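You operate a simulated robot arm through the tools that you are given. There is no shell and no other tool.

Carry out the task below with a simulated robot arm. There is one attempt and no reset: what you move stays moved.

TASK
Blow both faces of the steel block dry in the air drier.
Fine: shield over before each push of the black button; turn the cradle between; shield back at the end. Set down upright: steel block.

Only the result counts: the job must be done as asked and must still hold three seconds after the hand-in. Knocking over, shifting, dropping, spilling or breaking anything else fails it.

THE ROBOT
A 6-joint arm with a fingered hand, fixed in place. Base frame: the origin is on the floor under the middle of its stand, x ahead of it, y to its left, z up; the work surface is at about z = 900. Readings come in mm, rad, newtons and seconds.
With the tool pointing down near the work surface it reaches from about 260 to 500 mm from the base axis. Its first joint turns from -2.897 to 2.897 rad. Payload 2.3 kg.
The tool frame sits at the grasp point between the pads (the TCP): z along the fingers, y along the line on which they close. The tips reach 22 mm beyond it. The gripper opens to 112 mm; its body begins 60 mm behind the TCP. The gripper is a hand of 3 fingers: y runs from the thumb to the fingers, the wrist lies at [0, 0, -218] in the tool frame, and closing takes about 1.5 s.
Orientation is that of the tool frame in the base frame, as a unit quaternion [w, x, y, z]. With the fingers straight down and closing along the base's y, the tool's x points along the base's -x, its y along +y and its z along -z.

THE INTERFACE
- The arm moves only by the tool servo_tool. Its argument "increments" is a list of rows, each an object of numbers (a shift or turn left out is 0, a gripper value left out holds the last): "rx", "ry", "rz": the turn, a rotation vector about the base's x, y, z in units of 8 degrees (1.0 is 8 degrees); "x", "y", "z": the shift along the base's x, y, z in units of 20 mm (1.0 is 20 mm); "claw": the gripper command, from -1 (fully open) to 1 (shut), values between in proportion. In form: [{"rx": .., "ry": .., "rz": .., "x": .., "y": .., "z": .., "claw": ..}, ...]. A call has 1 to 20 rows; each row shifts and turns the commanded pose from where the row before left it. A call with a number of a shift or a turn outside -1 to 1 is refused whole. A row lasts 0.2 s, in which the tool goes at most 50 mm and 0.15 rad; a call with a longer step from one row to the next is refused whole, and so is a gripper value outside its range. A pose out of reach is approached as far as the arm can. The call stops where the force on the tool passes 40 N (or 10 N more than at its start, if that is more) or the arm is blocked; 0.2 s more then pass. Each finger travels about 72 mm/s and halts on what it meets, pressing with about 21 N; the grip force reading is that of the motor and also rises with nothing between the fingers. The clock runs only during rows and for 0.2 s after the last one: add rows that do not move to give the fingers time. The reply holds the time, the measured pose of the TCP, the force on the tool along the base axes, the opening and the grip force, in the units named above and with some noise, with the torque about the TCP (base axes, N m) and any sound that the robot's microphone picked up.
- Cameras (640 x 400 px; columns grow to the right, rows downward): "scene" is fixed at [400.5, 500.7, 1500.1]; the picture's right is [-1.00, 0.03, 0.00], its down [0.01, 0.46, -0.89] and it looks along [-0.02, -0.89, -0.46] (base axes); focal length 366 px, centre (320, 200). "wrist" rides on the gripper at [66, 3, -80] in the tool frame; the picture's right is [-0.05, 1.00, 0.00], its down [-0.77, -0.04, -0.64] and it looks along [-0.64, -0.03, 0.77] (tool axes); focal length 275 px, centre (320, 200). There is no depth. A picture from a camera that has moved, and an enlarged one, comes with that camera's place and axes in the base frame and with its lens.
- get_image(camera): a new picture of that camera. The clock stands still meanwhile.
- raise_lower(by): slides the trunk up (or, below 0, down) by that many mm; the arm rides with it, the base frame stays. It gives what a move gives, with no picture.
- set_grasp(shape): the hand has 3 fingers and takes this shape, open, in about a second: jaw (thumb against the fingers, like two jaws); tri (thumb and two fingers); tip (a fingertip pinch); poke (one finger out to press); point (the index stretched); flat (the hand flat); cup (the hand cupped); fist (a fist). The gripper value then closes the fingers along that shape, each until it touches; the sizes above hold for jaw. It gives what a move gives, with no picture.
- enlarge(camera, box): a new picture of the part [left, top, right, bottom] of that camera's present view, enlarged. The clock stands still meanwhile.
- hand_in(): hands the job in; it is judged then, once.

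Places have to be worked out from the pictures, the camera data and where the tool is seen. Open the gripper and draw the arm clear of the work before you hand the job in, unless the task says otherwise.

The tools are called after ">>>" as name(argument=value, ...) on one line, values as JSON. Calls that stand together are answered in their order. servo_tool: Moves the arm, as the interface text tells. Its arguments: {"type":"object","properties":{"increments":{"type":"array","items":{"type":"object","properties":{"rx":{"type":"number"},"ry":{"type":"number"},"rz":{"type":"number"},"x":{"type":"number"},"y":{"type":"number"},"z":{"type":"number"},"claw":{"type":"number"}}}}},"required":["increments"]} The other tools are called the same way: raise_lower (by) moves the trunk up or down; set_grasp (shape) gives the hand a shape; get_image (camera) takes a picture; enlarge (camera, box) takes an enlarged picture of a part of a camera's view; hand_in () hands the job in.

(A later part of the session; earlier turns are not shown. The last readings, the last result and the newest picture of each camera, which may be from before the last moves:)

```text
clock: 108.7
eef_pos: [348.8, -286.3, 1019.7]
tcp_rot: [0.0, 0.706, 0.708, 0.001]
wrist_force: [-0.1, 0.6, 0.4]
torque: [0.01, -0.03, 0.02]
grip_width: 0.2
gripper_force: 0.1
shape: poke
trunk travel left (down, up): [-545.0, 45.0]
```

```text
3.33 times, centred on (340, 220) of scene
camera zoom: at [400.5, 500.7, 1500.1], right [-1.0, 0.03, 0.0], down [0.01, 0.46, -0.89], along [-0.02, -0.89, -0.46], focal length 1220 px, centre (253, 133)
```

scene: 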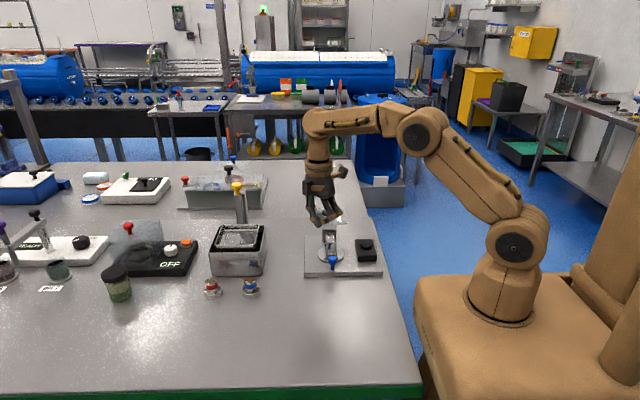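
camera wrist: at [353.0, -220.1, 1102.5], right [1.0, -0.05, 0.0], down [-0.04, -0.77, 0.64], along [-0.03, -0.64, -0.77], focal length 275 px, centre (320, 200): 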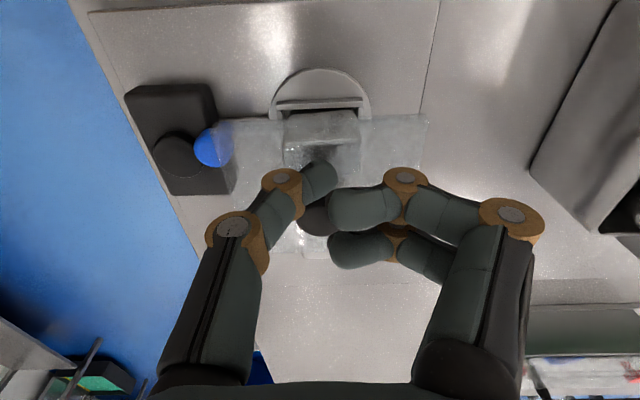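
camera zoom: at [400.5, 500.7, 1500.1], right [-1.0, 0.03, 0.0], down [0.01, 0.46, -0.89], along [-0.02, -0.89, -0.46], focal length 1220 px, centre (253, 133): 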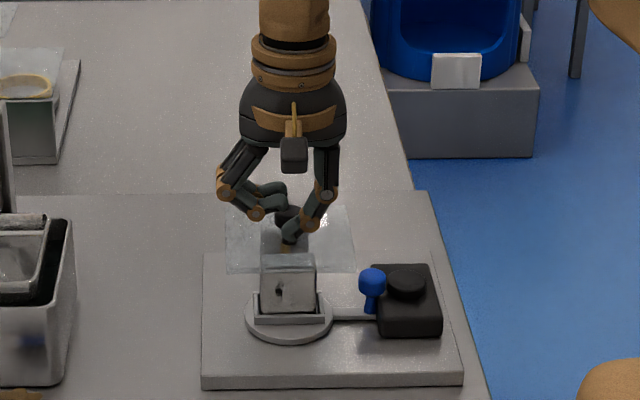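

The shield moves back. I'll continue pushing -y, adding tilt gradually to keep within reach.

>>> servo_tool(increments=[{"y": -0.5}, {"y": -0.5}, {"y": -0.5, "rx": -0.27, "ry": -0.26}, {"y": -0.5, "rx": -0.27, "ry": -0.26}, {"y": -0.5, "rx": -0.27, "ry": -0.26}, {"y": -0.5, "rx": -0.27, "ry": -0.26}, {}])

>>> get_image(camera="wrist")

>>> enlarge(camera="scene", box=[280, 160, 400, 280])

```text
clock: 110.3
eef_pos: [349.2, -347.0, 1020.7]
tcp_rot: [0.105, 0.703, 0.704, -0.002]
wrist_force: [-0.4, 0.0, -0.3]
torque: [-0.01, 0.0, 0.0]
grip_width: 0.0
gripper_force: 0.0
shape: poke
trunk travel left (down, up): [-545.0, 45.0]
```

```text
taken
camera wrist: at [342.6, -268.8, 1091.1], right [0.99, -0.03, 0.15], down [-0.14, -0.67, 0.73], along [0.08, -0.74, -0.66], focal length 275 px, centre (320, 200)
```

wrist: 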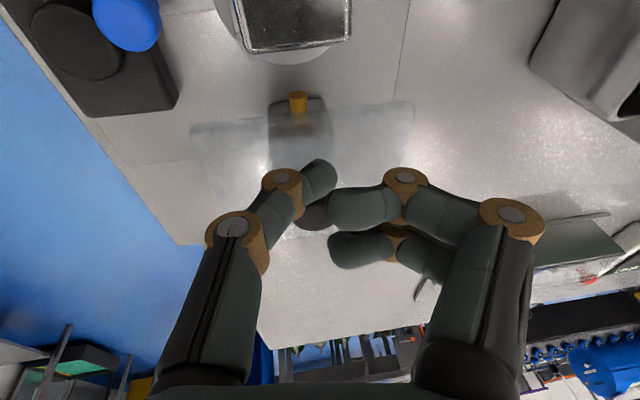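

```text
3.33 times, centred on (340, 220) of scene
camera zoom: at [400.5, 500.7, 1500.1], right [-1.0, 0.03, 0.0], down [0.01, 0.46, -0.89], along [-0.02, -0.89, -0.46], focal length 1220 px, centre (253, 133)
```

zoom: 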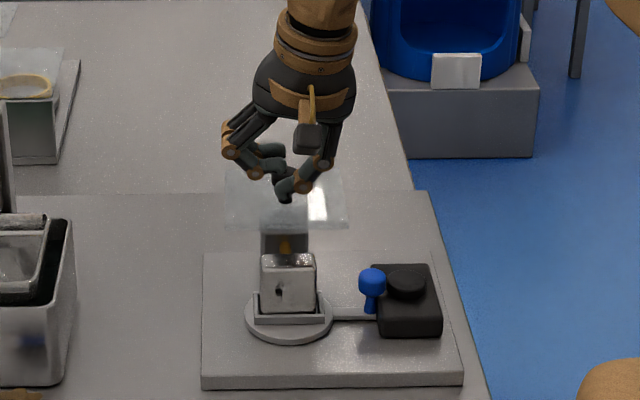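

Nearly back: about 18 mm remain to the original position. I'll push the rest gently and feel for the stop.

>>> servo_tool(increments=[{"y": -0.4}, {"y": -0.3}, {}])

>>> servo_tool(increments=[{"y": -0.2}, {}])

>>> enlarge(camera="scene", box=[280, 160, 400, 280])

```text
clock: 111.1
eef_pos: [349.4, -359.7, 1021.5]
tcp_rot: [0.105, 0.703, 0.703, -0.003]
wrist_force: [-0.4, 0.1, 0.6]
torque: [0.0, -0.03, -0.01]
grip_width: 0.2
gripper_force: 0.0
shape: poke
trunk travel left (down, up): [-545.0, 45.0]
```

```text
clock: 111.7
eef_pos: [350.1, -364.4, 1022.2]
tcp_rot: [0.104, 0.703, 0.703, -0.001]
wrist_force: [0.1, -0.6, -0.4]
torque: [0.01, 0.02, 0.0]
grip_width: 0.1
gripper_force: 0.0
shape: poke
trunk travel left (down, up): [-545.0, 45.0]
```

```text
3.33 times, centred on (340, 220) of scene
camera zoom: at [400.5, 500.7, 1500.1], right [-1.0, 0.03, 0.0], down [0.01, 0.46, -0.89], along [-0.02, -0.89, -0.46], focal length 1220 px, centre (253, 133)
```

zoom: 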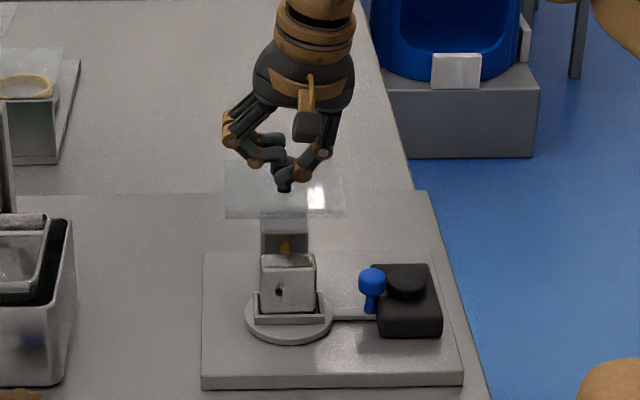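

The shield is back. Now I'll retreat upward, level the hand, turn to yaw -45° and move over the -y side of the blue ball (286, -328) for the turn from 180° back to 0°.

>>> servo_tool(increments=[{"y": 0.4}, {"z": 1}, {"z": 1}, {"z": 1, "rx": 0.27, "ry": 0.26}, {"rx": 0.27, "ry": 0.26, "x": -0.4}, {"rx": 0.27, "ry": 0.26, "x": -0.4}, {"rx": 0.27, "ry": 0.26, "x": -0.4}, {"rz": 1, "x": -0.5, "y": 0.3}, {"rz": 1, "x": -0.5, "y": 0.3}, {"rz": 1, "x": -0.5, "y": 0.3}, {"rz": 1, "x": -0.5, "y": 0.3}, {"rz": 1, "y": 0.1}, {"rz": 0.6}, {}])

>>> get_image(camera="wrist")

>>> enlarge(camera="scene", box=[280, 160, 400, 280])

```text
clock: 114.7
eef_pos: [273.4, -326.7, 1076.2]
tcp_rot: [0.001, 0.383, 0.924, 0.0]
wrist_force: [-0.2, 0.1, 0.0]
torque: [0.0, 0.02, 0.02]
grip_width: 0.3
gripper_force: 0.0
shape: poke
out of reach, approached as far as the arm can: row 6, 7
trunk travel left (down, up): [-545.0, 45.0]
```

```text
taken
camera wrist: at [227.1, -277.7, 1157.0], right [0.74, 0.67, 0.0], down [0.52, -0.57, 0.64], along [0.43, -0.47, -0.77], focal length 275 px, centre (320, 200)
```

wrist: 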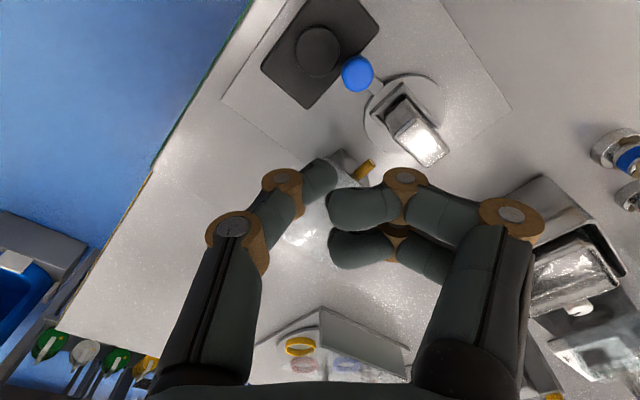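

```text
3.33 times, centred on (340, 220) of scene
camera zoom: at [400.5, 500.7, 1500.1], right [-1.0, 0.03, 0.0], down [0.01, 0.46, -0.89], along [-0.02, -0.89, -0.46], focal length 1220 px, centre (253, 133)
```

zoom: 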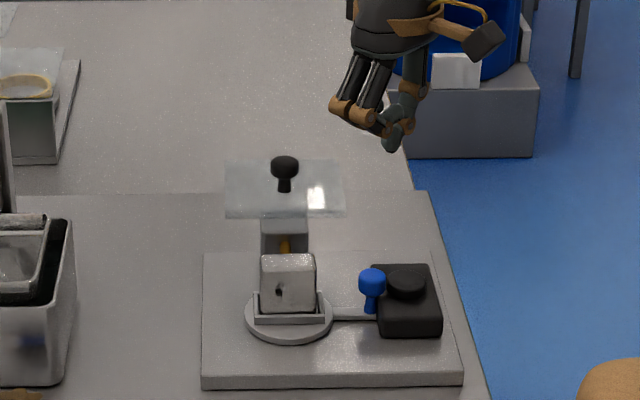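

The shield is back and the yaw is -45°. I'll line up at (286, -328) and lower the trunk by 80 mm.

>>> servo_tool(increments=[{"x": 0.63, "y": -0.08}, {}])

>>> raise_lower(by=-80)

>>> get_image(camera="wrist")

>>> enlarge(camera="scene", box=[290, 180, 400, 280])

```text
clock: 115.3
eef_pos: [284.6, -327.8, 1076.2]
tcp_rot: [0.0, 0.384, 0.923, 0.001]
wrist_force: [1.2, 0.1, 0.4]
torque: [0.01, 0.02, 0.01]
grip_width: 0.0
gripper_force: 0.1
shape: poke
trunk travel left (down, up): [-545.0, 45.0]
```

```text
clock: 116.5
eef_pos: [285.3, -327.0, 996.4]
tcp_rot: [0.0, 0.384, 0.924, 0.0]
wrist_force: [0.3, -0.6, 0.3]
torque: [0.01, -0.04, 0.02]
grip_width: 0.1
gripper_force: 0.0
shape: poke
trunk travel left (down, up): [-465.0, 125.0]
```

```text
taken
camera wrist: at [240.1, -278.6, 1077.7], right [0.74, 0.67, 0.0], down [0.52, -0.57, 0.64], along [0.43, -0.47, -0.77], focal length 275 px, centre (320, 200)
```

wrist: 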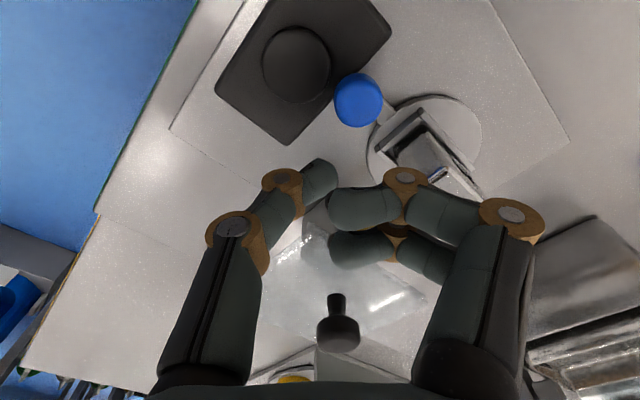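

```text
4.00 times, centred on (345, 230) of scene
camera zoom: at [400.5, 500.7, 1500.1], right [-1.0, 0.03, 0.0], down [0.01, 0.46, -0.89], along [-0.02, -0.89, -0.46], focal length 1464 px, centre (220, 80)
```

zoom: 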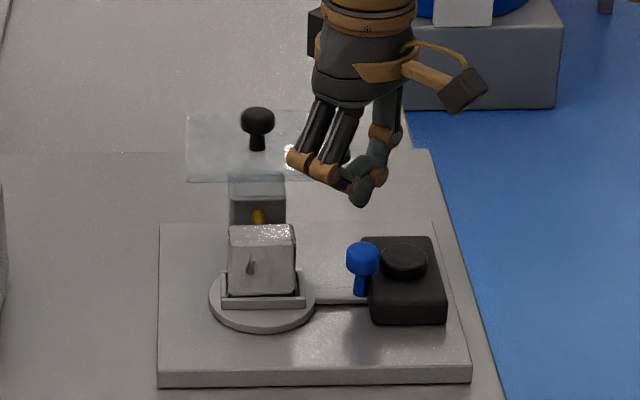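

The ball is at about (283.5, -301) and the thumb is on its -y side. I'll descend to z≈963 and push the first ~24°.

>>> servo_tool(increments=[{"z": -0.85}, {"z": -0.8}, {"y": 0.42}, {"x": -0.0975, "y": 0.472}, {"x": -0.0315, "y": 0.4805}, {"x": 0.036, "y": 0.481}, {}])

>>> get_image(camera="wrist")

>>> enlarge(camera="scene", box=[290, 190, 400, 290])

```text
clock: 118.1
eef_pos: [283.4, -290.1, 963.4]
tcp_rot: [0.001, 0.384, 0.924, 0.0]
wrist_force: [0.1, -0.4, -0.9]
torque: [0.03, 0.01, -0.02]
grip_width: 0.1
gripper_force: 0.1
shape: poke
trunk travel left (down, up): [-465.0, 125.0]
```

```text
taken
camera wrist: at [238.0, -242.1, 1045.1], right [0.74, 0.67, 0.0], down [0.52, -0.57, 0.64], along [0.43, -0.47, -0.77], focal length 275 px, centre (320, 200)
```

wrist: 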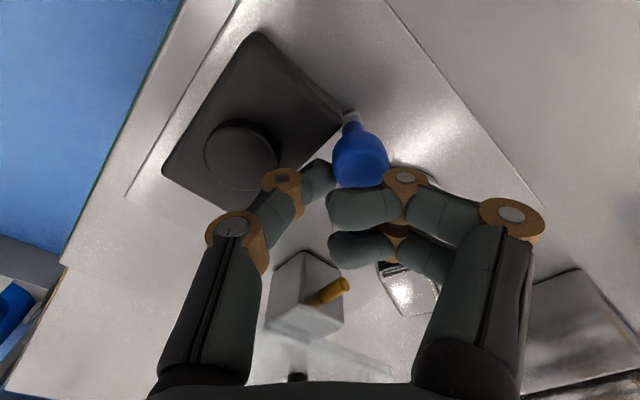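

```text
4.00 times, centred on (345, 240) of scene
camera zoom: at [400.5, 500.7, 1500.1], right [-1.0, 0.03, 0.0], down [0.01, 0.46, -0.89], along [-0.02, -0.89, -0.46], focal length 1464 px, centre (220, 40)
```

zoom: 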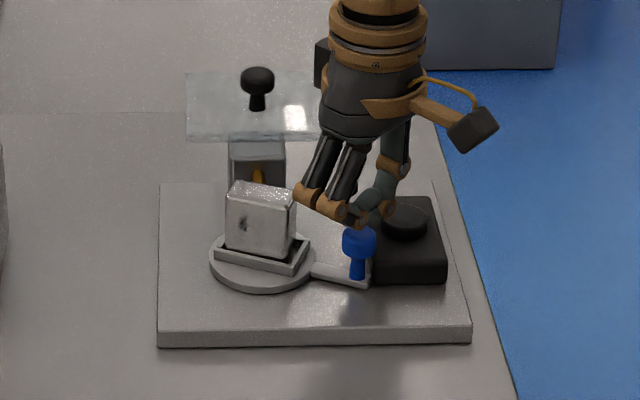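

The turn is working, with the handle at about 158°. I'll continue along the arc.

>>> servo_tool(increments=[{"x": 0.103, "y": 0.4705}, {"x": 0.167, "y": 0.4525}, {"x": 0.228, "y": 0.424}, {"x": 0.2855, "y": 0.388}, {"x": 0.3365, "y": 0.345}, {}])

>>> get_image(camera="wrist")

>>> enlarge(camera="scene", box=[290, 190, 400, 290])

```text
clock: 119.5
eef_pos: [305.3, -248.0, 963.2]
tcp_rot: [0.0, 0.383, 0.924, 0.0]
wrist_force: [-0.6, -0.3, 0.4]
torque: [-0.02, 0.0, -0.02]
grip_width: 0.0
gripper_force: 0.0
shape: poke
trunk travel left (down, up): [-465.0, 125.0]
```

```text
taken
camera wrist: at [260.6, -199.0, 1044.8], right [0.74, 0.67, 0.0], down [0.52, -0.57, 0.64], along [0.43, -0.47, -0.77], focal length 275 px, centre (320, 200)
```

wrist: 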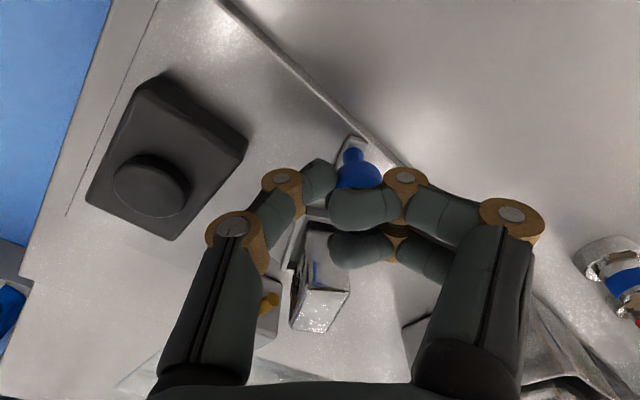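

```text
4.00 times, centred on (345, 240) of scene
camera zoom: at [400.5, 500.7, 1500.1], right [-1.0, 0.03, 0.0], down [0.01, 0.46, -0.89], along [-0.02, -0.89, -0.46], focal length 1464 px, centre (220, 40)
```

zoom: 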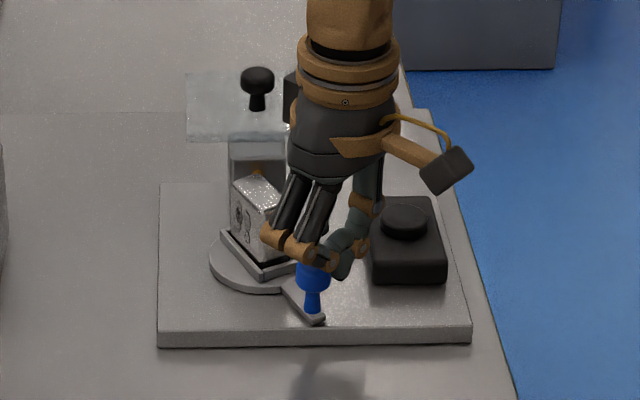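

The handle is at about 120° and everything is following well. I'll continue through 90°.

>>> servo_tool(increments=[{"x": 0.381, "y": 0.295}, {"x": 0.419, "y": 0.2385}, {"x": 0.4475, "y": 0.1785}, {"x": 0.468, "y": 0.1135}, {"x": 0.48, "y": 0.048}, {}])

>>> get_image(camera="wrist")

>>> enlarge(camera="scene", box=[290, 190, 400, 290])

```text
clock: 120.9
eef_pos: [349.8, -231.1, 963.8]
tcp_rot: [0.0, 0.383, 0.924, 0.0]
wrist_force: [-0.1, 0.2, 0.1]
torque: [0.01, -0.04, -0.02]
grip_width: 0.0
gripper_force: 0.0
shape: poke
trunk travel left (down, up): [-465.0, 125.0]
```

```text
taken
camera wrist: at [305.3, -181.9, 1045.2], right [0.74, 0.67, 0.0], down [0.52, -0.57, 0.64], along [0.43, -0.47, -0.77], focal length 275 px, centre (320, 200)
```

wrist: 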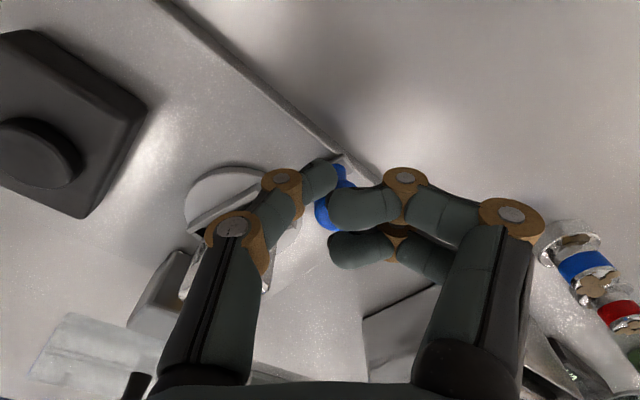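

```text
4.00 times, centred on (345, 240) of scene
camera zoom: at [400.5, 500.7, 1500.1], right [-1.0, 0.03, 0.0], down [0.01, 0.46, -0.89], along [-0.02, -0.89, -0.46], focal length 1464 px, centre (220, 40)
```

zoom: 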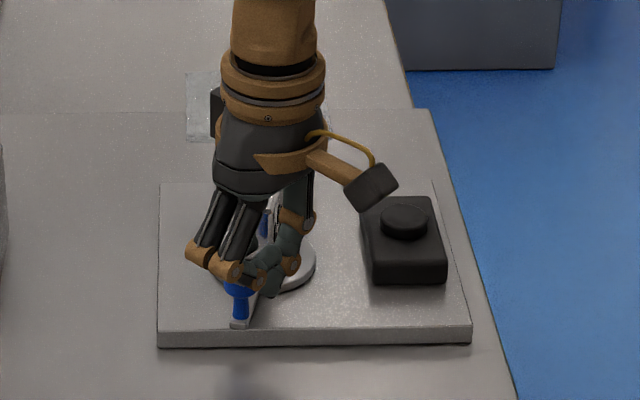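

The handle is at about 78°. I'll push three more steps to about 52°, then reposition with a higher trunk for the far end.

>>> servo_tool(increments=[{"x": 0.481, "y": -0.019}, {"x": 0.4745, "y": -0.086}, {"x": 0.457, "y": -0.1515}, {}])

>>> get_image(camera="wrist")

>>> enlarge(camera="scene", box=[290, 190, 400, 290])

```text
clock: 121.9
eef_pos: [377.2, -234.1, 963.5]
tcp_rot: [0.0, 0.383, 0.924, -0.001]
wrist_force: [0.1, -1.0, -0.6]
torque: [-0.02, 0.0, 0.0]
grip_width: 0.0
gripper_force: 0.0
shape: poke
trunk travel left (down, up): [-465.0, 125.0]
```

```text
taken
camera wrist: at [332.1, -186.0, 1044.7], right [0.74, 0.67, 0.0], down [0.52, -0.57, 0.64], along [0.43, -0.47, -0.77], focal length 275 px, centre (320, 200)
```

wrist: 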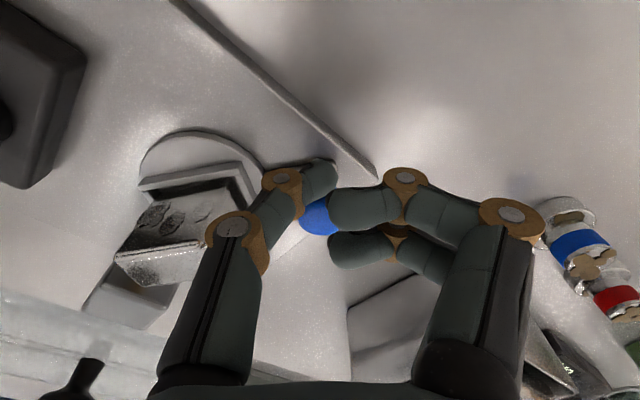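

```text
4.00 times, centred on (345, 240) of scene
camera zoom: at [400.5, 500.7, 1500.1], right [-1.0, 0.03, 0.0], down [0.01, 0.46, -0.89], along [-0.02, -0.89, -0.46], focal length 1464 px, centre (220, 40)
```

zoom: 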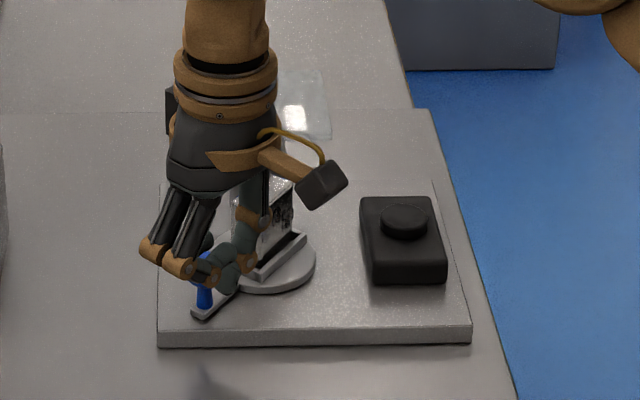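

This view shows the face that was toward the nozzle during the first push. I'll zoom in to see whether it's dry.

>>> enlarge(camera="wrist", box=[100, 160, 260, 300])

>>> enlarge(camera="scene", box=[335, 225, 375, 270])

```text
2.86 times, centred on (180, 230) of wrist
camera zoom: at [332.1, -186.0, 1044.7], right [0.74, 0.67, 0.0], down [0.52, -0.57, 0.64], along [0.43, -0.47, -0.77], focal length 786 px, centre (720, 114)
```

zoom: 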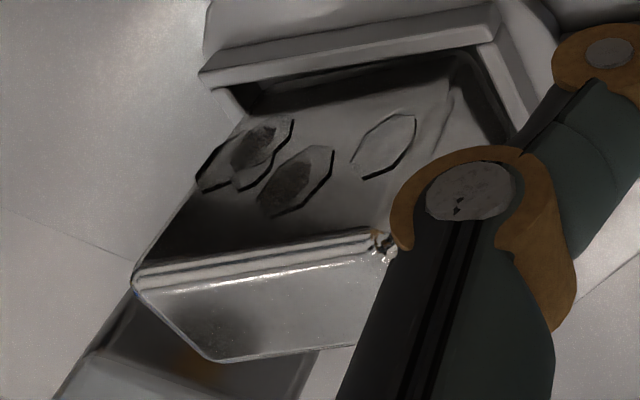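

```text
8.89 times, centred on (355, 248) of scene
camera zoom: at [400.5, 500.7, 1500.1], right [-1.0, 0.03, 0.0], down [0.01, 0.46, -0.89], along [-0.02, -0.89, -0.46], focal length 3254 px, centre (9, -222)
```

zoom: 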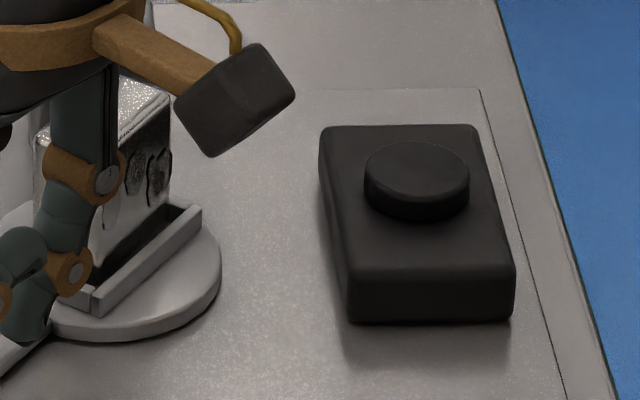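

The four wet discs are still visible on that face, so I can't tell whether the drying shows visually or whether the push has to be held longer. I'll carry on to the second face, hold that push longer, and compare. First I lift off and raise the trunk for the far end.

>>> servo_tool(increments=[{"x": -0.15, "y": 0.15}, {"z": 1}, {"z": 1}, {}])

>>> raise_lower(by=80)

>>> servo_tool(increments=[{"rz": -1}, {"rz": -1}, {"rz": -1}, {"rz": -1}, {"rz": -1}, {"rz": -0.6}, {}])

>>> get_image(camera="wrist")

>>> enlarge(camera="scene", box=[290, 190, 400, 290])

```text
clock: 122.9
eef_pos: [376.5, -234.2, 1002.4]
tcp_rot: [-0.001, 0.383, 0.924, 0.0]
wrist_force: [1.4, 0.1, -0.4]
torque: [-0.01, 0.0, -0.03]
grip_width: 0.0
gripper_force: 0.0
shape: poke
trunk travel left (down, up): [-465.0, 125.0]
```

```text
clock: 124.0
eef_pos: [374.9, -233.5, 1081.9]
tcp_rot: [0.0, 0.384, 0.923, 0.0]
wrist_force: [0.2, 1.3, 0.1]
torque: [-0.04, -0.01, 0.02]
grip_width: 0.0
gripper_force: 0.0
shape: poke
trunk travel left (down, up): [-545.0, 45.0]
```

```text
clock: 125.6
eef_pos: [374.7, -233.8, 1082.0]
tcp_rot: [0.0, 0.707, 0.707, 0.0]
wrist_force: [0.3, 0.5, -0.3]
torque: [0.01, -0.01, -0.02]
grip_width: 0.0
gripper_force: 0.0
shape: poke
trunk travel left (down, up): [-545.0, 45.0]
```

```text
taken
camera wrist: at [377.9, -168.1, 1163.7], right [1.0, -0.05, 0.0], down [-0.04, -0.77, 0.64], along [-0.03, -0.64, -0.77], focal length 275 px, centre (320, 200)
```

wrist: 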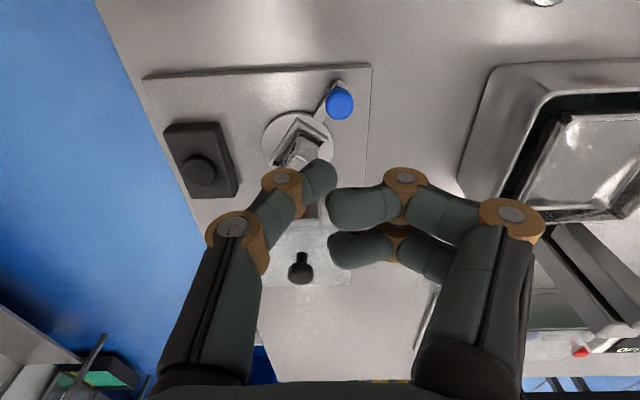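

```text
4.00 times, centred on (345, 240) of scene
camera zoom: at [400.5, 500.7, 1500.1], right [-1.0, 0.03, 0.0], down [0.01, 0.46, -0.89], along [-0.02, -0.89, -0.46], focal length 1464 px, centre (220, 40)
```

zoom: 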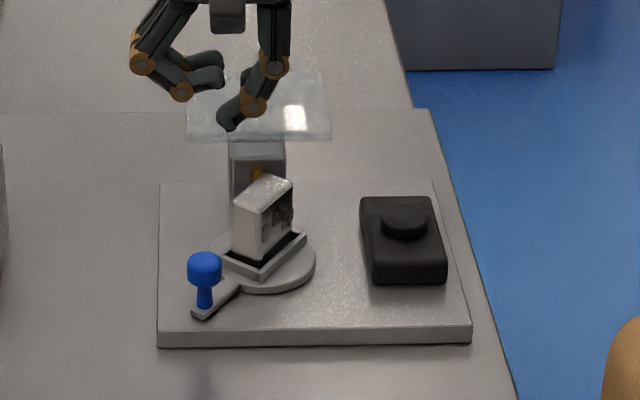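

The ball is at about (389, -248), so θ≈54°. I'll descend behind it at about (371, -233) and push toward θ=0 with yaw -90.

>>> servo_tool(increments=[{"x": -0.18, "y": 0.05, "z": -1}, {"z": -1}, {"z": -1}, {"z": -1}, {"z": -1}, {"z": -0.9}, {}])

>>> get_image(camera="wrist")

```text
clock: 127.2
eef_pos: [371.2, -233.3, 965.1]
tcp_rot: [-0.002, 0.707, 0.707, 0.001]
wrist_force: [-0.1, 0.8, -0.3]
torque: [-0.01, 0.03, 0.01]
grip_width: 0.0
gripper_force: 0.1
shape: poke
trunk travel left (down, up): [-545.0, 45.0]
```

```text
taken
camera wrist: at [373.5, -167.3, 1046.8], right [1.0, -0.05, 0.0], down [-0.04, -0.77, 0.63], along [-0.03, -0.63, -0.77], focal length 275 px, centre (320, 200)
```

wrist: 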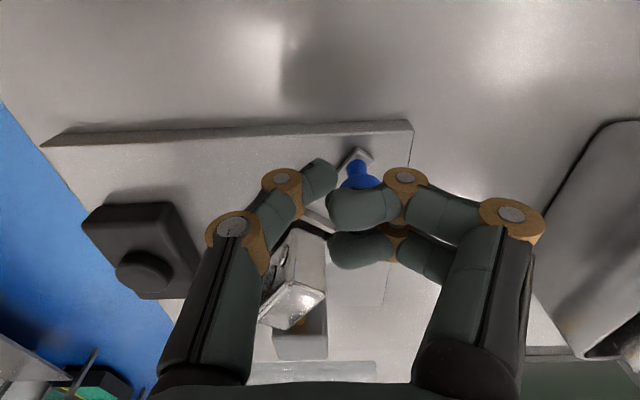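

The thumb is correctly placed behind the ball. I'll push along the arc to about 36°.

>>> servo_tool(increments=[{"x": 0.2125, "y": -0.12}, {"x": 0.2125, "y": -0.12}, {"x": 0.432, "y": -0.213}, {"x": 0.3985, "y": -0.2715}, {}])

>>> get_image(camera="wrist")

>>> enlarge(camera="scene", box=[290, 190, 400, 290])

```text
clock: 128.4
eef_pos: [395.6, -247.7, 965.4]
tcp_rot: [0.0, 0.706, 0.708, 0.0]
wrist_force: [-0.3, 0.6, -0.4]
torque: [0.02, 0.0, 0.0]
grip_width: 0.2
gripper_force: 0.0
shape: poke
trunk travel left (down, up): [-545.0, 45.0]
```

```text
taken
camera wrist: at [398.1, -182.1, 1046.2], right [1.0, -0.05, 0.0], down [-0.04, -0.77, 0.64], along [-0.03, -0.64, -0.77], focal length 275 px, centre (320, 200)
```

wrist: 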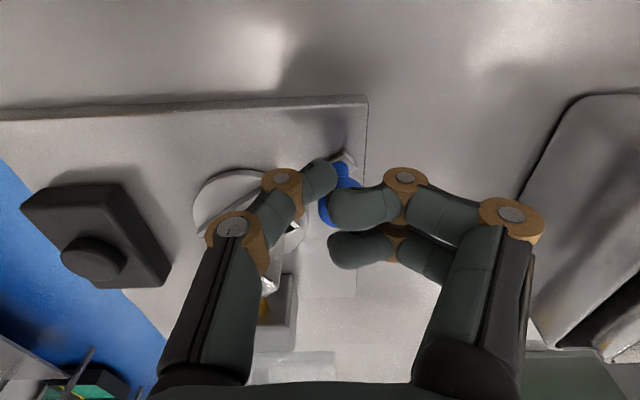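

```text
4.00 times, centred on (345, 240) of scene
camera zoom: at [400.5, 500.7, 1500.1], right [-1.0, 0.03, 0.0], down [0.01, 0.46, -0.89], along [-0.02, -0.89, -0.46], focal length 1464 px, centre (220, 40)
```

zoom: 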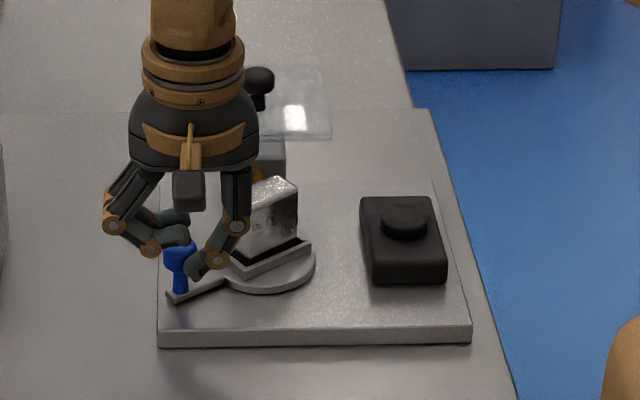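

θ≈36°. I'll continue with slight tilt and yaw so the thumb base stays clear of the block.

>>> servo_tool(increments=[{"x": 0.356, "y": -0.3245, "rx": -0.137, "ry": -0.21}, {"x": 0.308, "y": -0.371, "rx": -0.137, "ry": -0.21, "rz": -0.3}, {"x": 0.253, "y": -0.4095, "rx": -0.137, "ry": -0.21, "rz": -0.3}, {}])

>>> get_image(camera="wrist")

>>> enlarge(camera="scene", box=[290, 190, 400, 290])

```text
clock: 129.4
eef_pos: [415.0, -268.0, 964.0]
tcp_rot: [0.052, 0.735, 0.676, 0.01]
wrist_force: [0.0, 1.2, -0.6]
torque: [0.01, 0.0, -0.01]
grip_width: 0.0
gripper_force: 0.1
shape: poke
trunk travel left (down, up): [-545.0, 45.0]
```

```text
taken
camera wrist: at [416.6, -198.7, 1042.3], right [0.99, -0.13, 0.09], down [-0.16, -0.72, 0.67], along [-0.02, -0.68, -0.73], focal length 275 px, centre (320, 200)
```

wrist: 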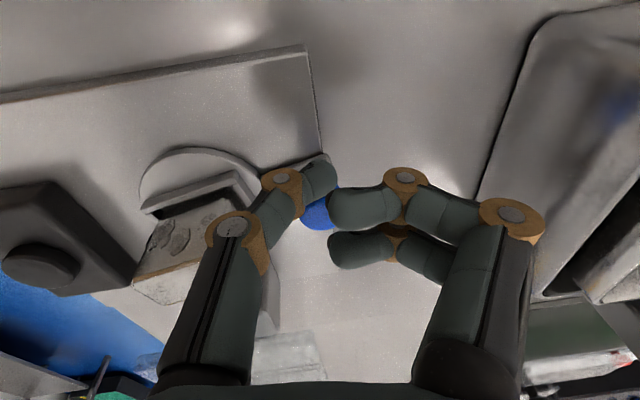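

```text
4.00 times, centred on (345, 240) of scene
camera zoom: at [400.5, 500.7, 1500.1], right [-1.0, 0.03, 0.0], down [0.01, 0.46, -0.89], along [-0.02, -0.89, -0.46], focal length 1464 px, centre (220, 40)
```

zoom: 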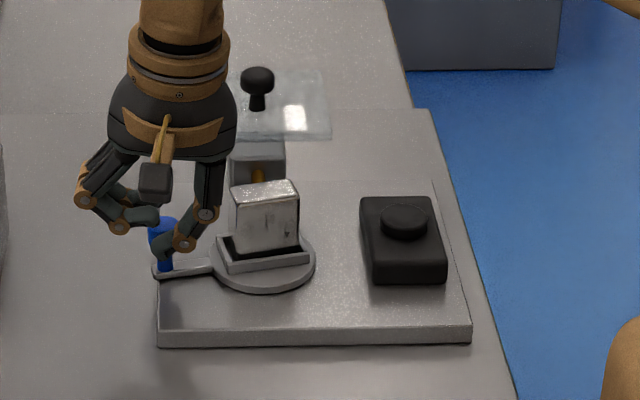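

θ≈13°. I'll push the last degrees toward 0.

>>> servo_tool(increments=[{"x": 0.1, "y": -0.22, "rz": -0.2}, {"x": 0.094, "y": -0.221}, {}])

>>> servo_tool(increments=[{"x": 0.06, "y": -0.2}, {}])

>>> get_image(camera="wrist")

>>> enlarge(camera="scene", box=[290, 200, 390, 290])

```text
clock: 130.2
eef_pos: [419.5, -278.8, 964.9]
tcp_rot: [0.052, 0.745, 0.665, 0.009]
wrist_force: [0.3, -0.6, -0.5]
torque: [-0.01, 0.02, -0.01]
grip_width: 0.1
gripper_force: 0.3
shape: poke
trunk travel left (down, up): [-545.0, 45.0]
```

```text
clock: 130.8
eef_pos: [419.5, -281.0, 964.2]
tcp_rot: [0.051, 0.744, 0.666, 0.01]
wrist_force: [-0.2, 0.4, 0.2]
torque: [-0.03, -0.03, 0.0]
grip_width: 0.1
gripper_force: 0.0
shape: poke
trunk travel left (down, up): [-545.0, 45.0]
```

```text
taken
camera wrist: at [424.1, -211.8, 1041.7], right [0.98, -0.15, 0.09], down [-0.18, -0.72, 0.67], along [-0.04, -0.68, -0.73], focal length 275 px, centre (320, 200)
```

wrist: 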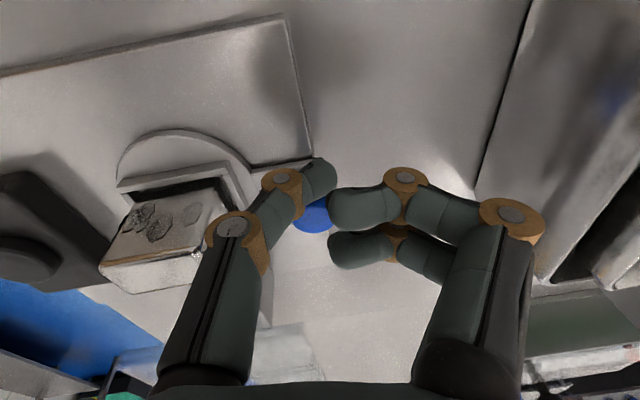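

```text
4.44 times, centred on (340, 245) of scene
camera zoom: at [400.5, 500.7, 1500.1], right [-1.0, 0.03, 0.0], down [0.01, 0.46, -0.89], along [-0.02, -0.89, -0.46], focal length 1627 px, centre (231, 0)
```

zoom: 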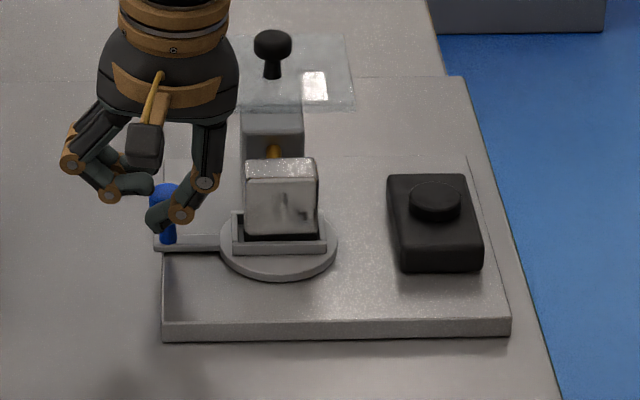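

The cradle is within about 2° of zero. One more small nudge, then I'll rise clear and inspect.

>>> servo_tool(increments=[{"y": -0.13}, {}, {"y": 0.3}, {"z": 1}, {"z": 1}, {"z": 1}, {"z": 1}, {"z": 1}, {}])

>>> enlarge(camera="scene", box=[300, 215, 390, 282])

>>> get_image(camera="wrist")

```text
clock: 132.8
eef_pos: [408.8, -277.0, 1060.4]
tcp_rot: [0.053, 0.743, 0.667, 0.011]
wrist_force: [0.3, -0.8, 0.3]
torque: [0.01, -0.01, 0.0]
grip_width: 0.0
gripper_force: 0.1
shape: poke
out of reach, approached as far as the arm can: row 7, 8
trunk travel left (down, up): [-545.0, 45.0]
```

```text
5.97 times, centred on (345, 248) of scene
camera zoom: at [400.5, 500.7, 1500.1], right [-1.0, 0.03, 0.0], down [0.01, 0.46, -0.89], along [-0.02, -0.89, -0.46], focal length 2185 px, centre (171, -90)
```

zoom: 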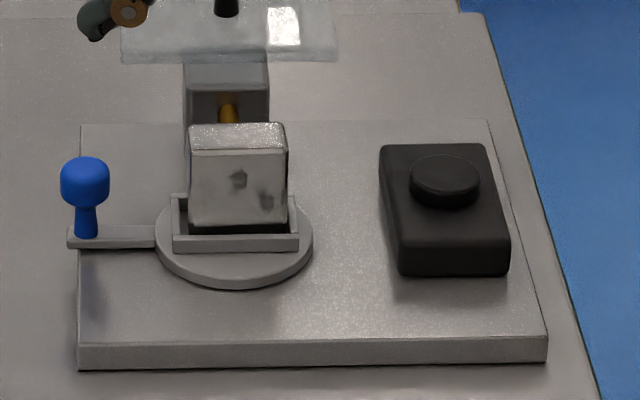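

```text
taken
camera wrist: at [412.0, -206.4, 1136.8], right [0.98, -0.15, 0.1], down [-0.18, -0.72, 0.67], along [-0.03, -0.68, -0.73], focal length 275 px, centre (320, 200)
```

wrist: 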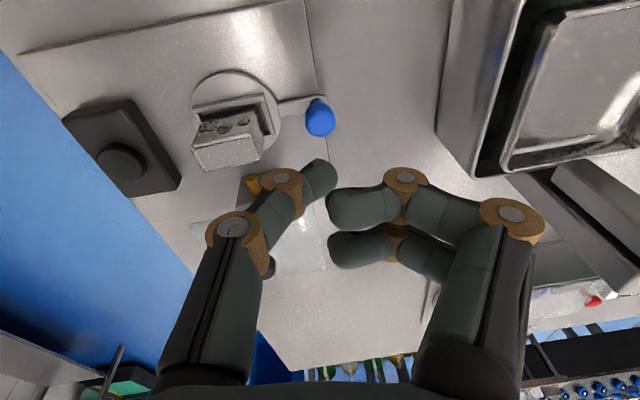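

The cradle is at 0°. The face blown first is now toward the scene camera, so I'll zoom in on it for comparison.

>>> enlarge(camera="scene", box=[322, 235, 347, 258])

>>> enlarge(camera="wrist", box=[170, 90, 290, 190])

```text
16.00 times, centred on (334, 246) of scene
camera zoom: at [400.5, 500.7, 1500.1], right [-1.0, 0.03, 0.0], down [0.01, 0.46, -0.89], along [-0.02, -0.89, -0.46], focal length 5857 px, centre (88, -544)
```

zoom: 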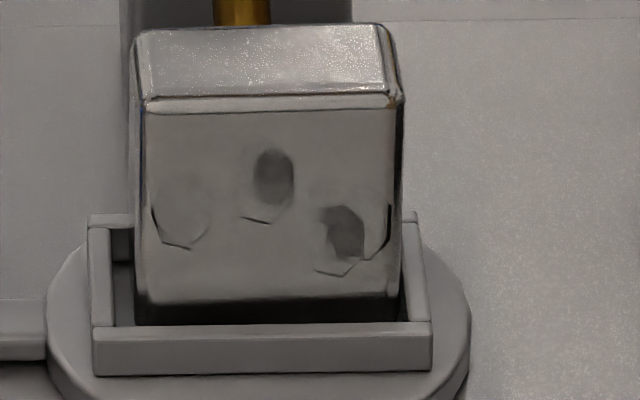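

```text
4.00 times, centred on (230, 140) of wrist
camera zoom: at [412.0, -206.4, 1136.8], right [0.98, -0.15, 0.1], down [-0.18, -0.72, 0.67], along [-0.03, -0.68, -0.73], focal length 1101 px, centre (680, 440)
```

zoom: 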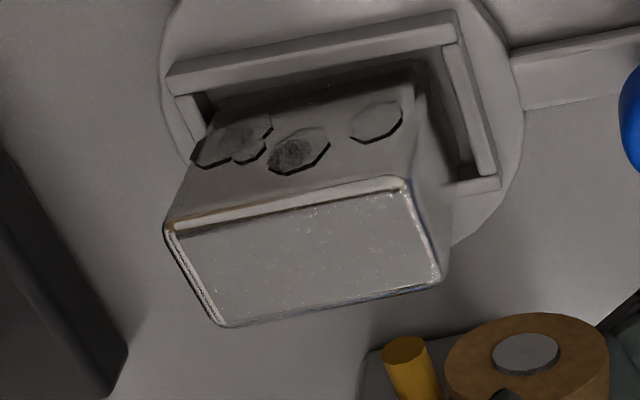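

The four discs are unchanged. The cradle is at 0° with the second face toward the nozzle, so I'll put the shield over again and this time hold the button longer. First, back around to behind the shield knob.

>>> servo_tool(increments=[{"x": -1, "y": -0.3}, {"x": -1, "y": -0.3}, {"x": -1, "y": -0.3}, {"x": -1, "y": -0.3}, {"x": -1, "y": -0.3}, {"x": -0.4, "y": -0.88, "z": -0.15, "rx": -0.183, "ry": -0.113, "rz": 0.133}, {"y": -0.88, "z": -0.15, "rx": -0.183, "ry": -0.113, "rz": 0.133}, {"y": -0.88, "z": -0.15, "rx": -0.183, "ry": -0.113, "rz": 0.133}, {"y": -0.88, "z": -0.15, "rx": -0.183, "ry": -0.113, "rz": 0.133}, {"y": -0.88, "z": -0.15, "rx": -0.183, "ry": -0.113, "rz": 0.133}, {"y": -0.88, "z": -0.15, "rx": -0.183, "ry": -0.113, "rz": 0.133}, {}])

>>> get_image(camera="wrist")

```text
clock: 135.4
eef_pos: [304.1, -410.3, 1040.8]
tcp_rot: [0.139, 0.698, 0.702, -0.004]
wrist_force: [1.0, -0.3, 0.1]
torque: [0.02, 0.0, -0.03]
grip_width: 0.2
gripper_force: 0.0
shape: poke
trunk travel left (down, up): [-545.0, 45.0]
```

```text
taken
camera wrist: at [292.0, -330.8, 1106.7], right [0.98, -0.02, 0.2], down [-0.17, -0.63, 0.76], along [0.11, -0.78, -0.62], focal length 275 px, centre (320, 200)
```

wrist: 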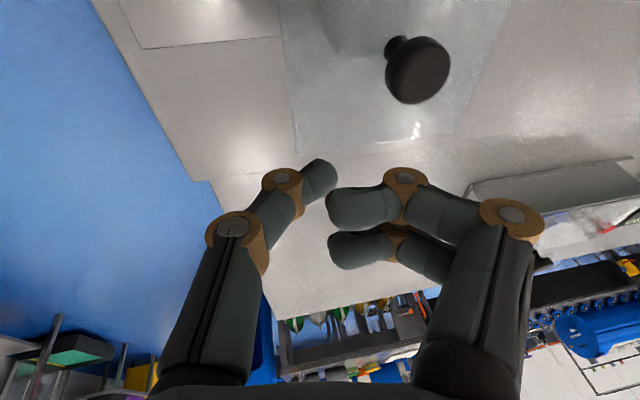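

I'm in the same place as before. I'll move behind the knob, lower, and push the shield over in stages (full tilt first, then half tilt).

>>> servo_tool(increments=[{"x": 0.85}, {"x": 0.85}, {"x": 0.4}, {"z": -0.5}, {"z": -0.45}, {}])

>>> get_image(camera="wrist")

```text
clock: 136.8
eef_pos: [343.9, -410.8, 1022.1]
tcp_rot: [0.139, 0.699, 0.702, -0.004]
wrist_force: [-1.1, -0.8, 0.3]
torque: [0.0, -0.03, 0.02]
grip_width: 0.0
gripper_force: 0.0
shape: poke
trunk travel left (down, up): [-545.0, 45.0]
```

```text
taken
camera wrist: at [332.8, -330.4, 1088.0], right [0.98, -0.02, 0.2], down [-0.17, -0.63, 0.76], along [0.11, -0.78, -0.62], focal length 275 px, centre (320, 200)
```

wrist: 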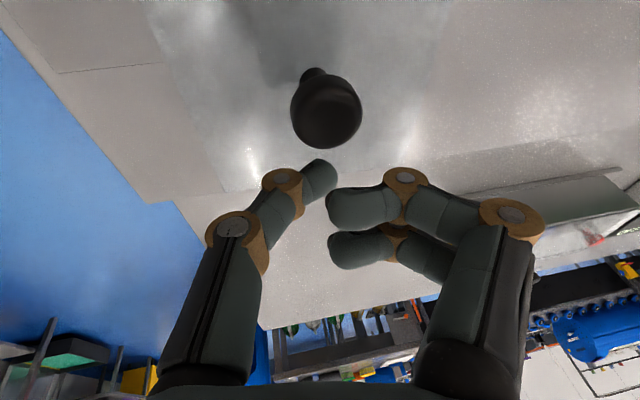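

The thumb is behind the knob. I'll push +y while gradually halving the tilt.

>>> servo_tool(increments=[{"x": 0.2, "y": 0.3}, {"y": 0.45}, {"y": 0.45, "rx": 0.19, "ry": 0.165}, {"y": 0.45, "rx": 0.19, "ry": 0.165}, {"y": 0.45, "rx": 0.19, "ry": 0.165}, {"y": 0.45, "rx": 0.19, "ry": 0.165}, {"y": 0.45}, {"y": 0.45}, {"y": 0.45}, {"y": 0.45}, {}])

>>> get_image(camera="wrist")

>>> enlarge(camera="scene", box=[280, 160, 400, 280])

```text
clock: 139.2
eef_pos: [348.1, -326.2, 1022.7]
tcp_rot: [0.07, 0.704, 0.706, 0.002]
wrist_force: [-1.3, -0.5, -0.5]
torque: [-0.03, 0.02, -0.01]
grip_width: 0.0
gripper_force: 0.0
shape: poke
trunk travel left (down, up): [-545.0, 45.0]
```

```text
taken
camera wrist: at [343.0, -252.9, 1098.2], right [0.99, -0.04, 0.1], down [-0.1, -0.71, 0.7], along [0.05, -0.71, -0.71], focal length 275 px, centre (320, 200)
```

wrist: 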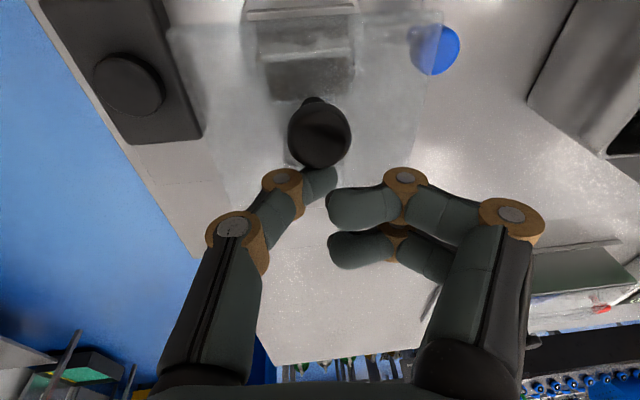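

```text
3.33 times, centred on (340, 220) of scene
camera zoom: at [400.5, 500.7, 1500.1], right [-1.0, 0.03, 0.0], down [0.01, 0.46, -0.89], along [-0.02, -0.89, -0.46], focal length 1220 px, centre (253, 133)
```

zoom: 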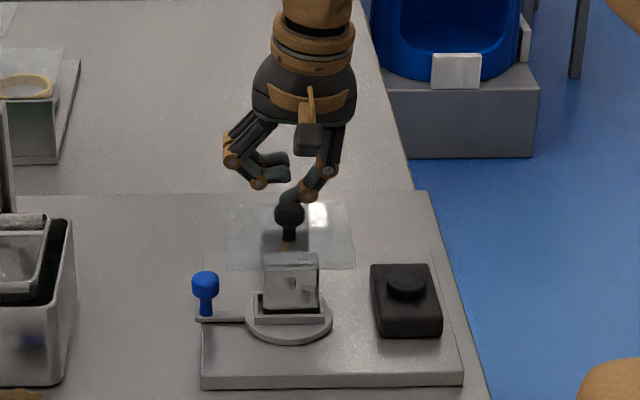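

Good. The stop was felt before at TCP y≈-305, so I'll push the last 20 mm in small steps.

>>> servo_tool(increments=[{"y": 0.4}, {"y": 0.35}, {}])

>>> servo_tool(increments=[{"y": 0.2}, {}])

>>> servo_tool(increments=[{"y": 0.15}, {}])

```text
clock: 140.0
eef_pos: [346.8, -311.4, 1025.0]
tcp_rot: [0.07, 0.704, 0.706, 0.003]
wrist_force: [0.4, 0.4, -0.1]
torque: [-0.04, 0.01, -0.01]
grip_width: 0.4
gripper_force: 0.0
shape: poke
trunk travel left (down, up): [-545.0, 45.0]
```

```text
clock: 140.6
eef_pos: [347.4, -306.0, 1025.1]
tcp_rot: [0.07, 0.704, 0.706, 0.001]
wrist_force: [-0.7, -1.2, 0.2]
torque: [-0.05, -0.01, -0.01]
grip_width: 0.0
gripper_force: 0.1
shape: poke
trunk travel left (down, up): [-545.0, 45.0]
```

```text
clock: 141.2
eef_pos: [346.7, -304.7, 1023.2]
tcp_rot: [0.07, 0.704, 0.706, 0.002]
wrist_force: [-0.5, -7.8, 0.6]
torque: [-0.1, -0.01, -0.02]
grip_width: 0.2
gripper_force: 0.2
shape: poke
trunk travel left (down, up): [-545.0, 45.0]
```

The stop was felt at 7.8 N, so the shield is fully over again. I'll back off, rise, level, turn to yaw 0 and go above the button.

>>> servo_tool(increments=[{"y": -0.5}, {"z": 0.9}, {"z": 1}, {"z": 1}, {"rx": 0.38, "ry": 0.32, "x": -0.4}, {"rx": 0.38, "ry": 0.32, "x": -0.4}, {"rz": 1, "x": -0.4}, {"rz": 1, "x": -0.4}, {"rz": 1, "x": -0.4}, {"rz": 1, "x": -0.4}, {"rz": 1, "x": -0.4}, {"rz": 1, "x": -0.4}, {"rz": 1, "x": -0.4}, {"rz": 1, "x": -0.4}, {"rz": 1, "x": -0.4}, {"rz": 1, "x": -0.4}, {"rz": 1}, {"rz": 0.25}, {}])

>>> get_image(camera="wrist")

>>> enlarge(camera="scene", box=[290, 190, 400, 290])

```text
clock: 145.2
eef_pos: [251.4, -314.2, 1081.9]
tcp_rot: [-0.005, -0.002, 1.0, 0.005]
wrist_force: [-0.1, -0.8, 0.3]
torque: [0.0, 0.0, 0.01]
grip_width: 0.0
gripper_force: 0.0
shape: poke
trunk travel left (down, up): [-545.0, 45.0]
```

```text
taken
camera wrist: at [186.0, -312.2, 1163.1], right [0.04, 1.0, 0.01], down [0.78, -0.04, 0.63], along [0.63, -0.02, -0.78], focal length 275 px, centre (320, 200)
```

wrist: 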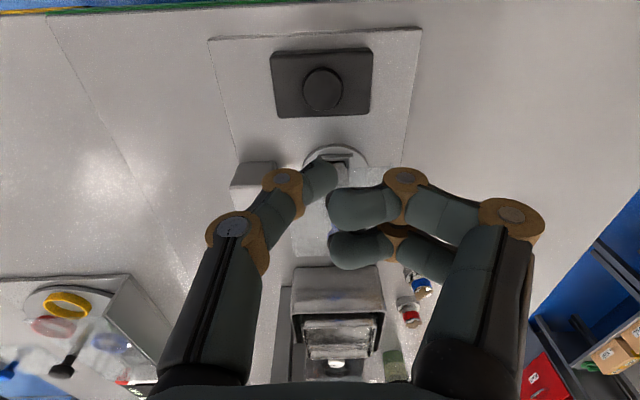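

```text
4.00 times, centred on (345, 240) of scene
camera zoom: at [400.5, 500.7, 1500.1], right [-1.0, 0.03, 0.0], down [0.01, 0.46, -0.89], along [-0.02, -0.89, -0.46], focal length 1464 px, centre (220, 40)
```

zoom: 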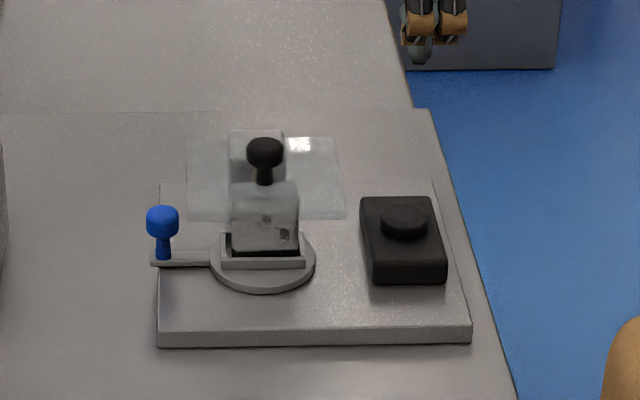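

Shield over, cradle at 0°. I'll lower the trunk and press the button, this time holding it down for a few seconds.

>>> raise_lower(by=-100)

>>> servo_tool(increments=[{"x": 0.2, "y": 0.1}, {"z": -0.5}, {"z": -0.4}, {"z": -0.1}, {"z": -0.1}, {}, {}, {}, {}, {}, {}, {}, {}, {}, {}, {}, {}, {}, {}, {}])

>>> enlarge(camera="scene", box=[310, 195, 390, 275])

```text
clock: 146.6
eef_pos: [251.2, -313.5, 981.8]
tcp_rot: [-0.004, -0.001, 1.0, 0.005]
wrist_force: [-0.2, 0.7, 0.1]
torque: [-0.01, -0.01, -0.01]
grip_width: 0.2
gripper_force: 0.0
shape: poke
trunk travel left (down, up): [-445.0, 145.0]
```

```text
clock: 150.8
eef_pos: [254.6, -311.3, 959.7]
tcp_rot: [-0.005, -0.002, 1.0, 0.006]
wrist_force: [3.6, -9.8, 30.2]
torque: [-0.09, -0.09, -0.02]
grip_width: 0.0
gripper_force: 0.0
shape: poke
trunk travel left (down, up): [-445.0, 145.0]
heard: click
```

```text
5.00 times, centred on (350, 235) of scene
camera zoom: at [400.5, 500.7, 1500.1], right [-1.0, 0.03, 0.0], down [0.01, 0.46, -0.89], along [-0.02, -0.89, -0.46], focal length 1830 px, centre (170, 25)
```

zoom: 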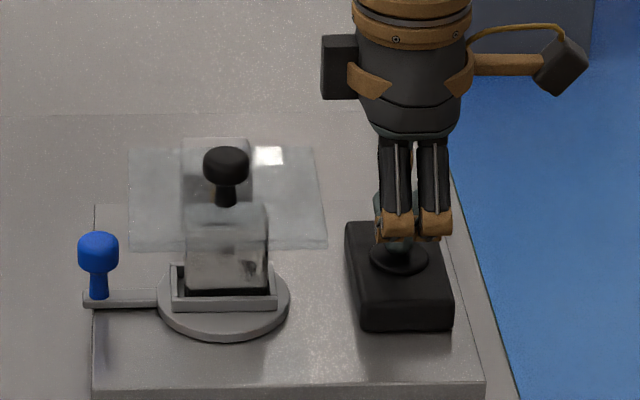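

A click was heard. The face toward the camera now looks different, so I'll zoom in on it.

>>> enlarge(camera="scene", box=[322, 235, 347, 258])

```text
16.00 times, centred on (334, 246) of scene
camera zoom: at [400.5, 500.7, 1500.1], right [-1.0, 0.03, 0.0], down [0.01, 0.46, -0.89], along [-0.02, -0.89, -0.46], focal length 5857 px, centre (88, -544)
```

zoom: 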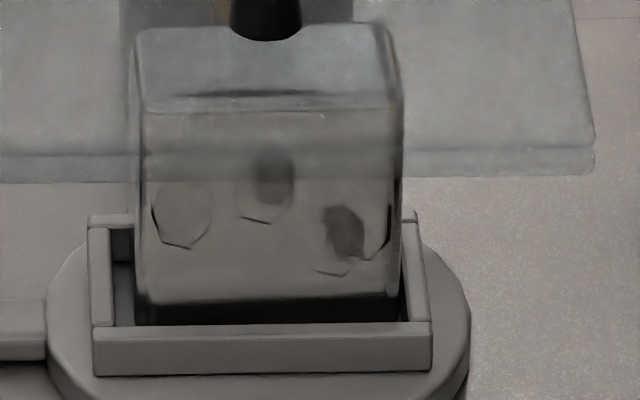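

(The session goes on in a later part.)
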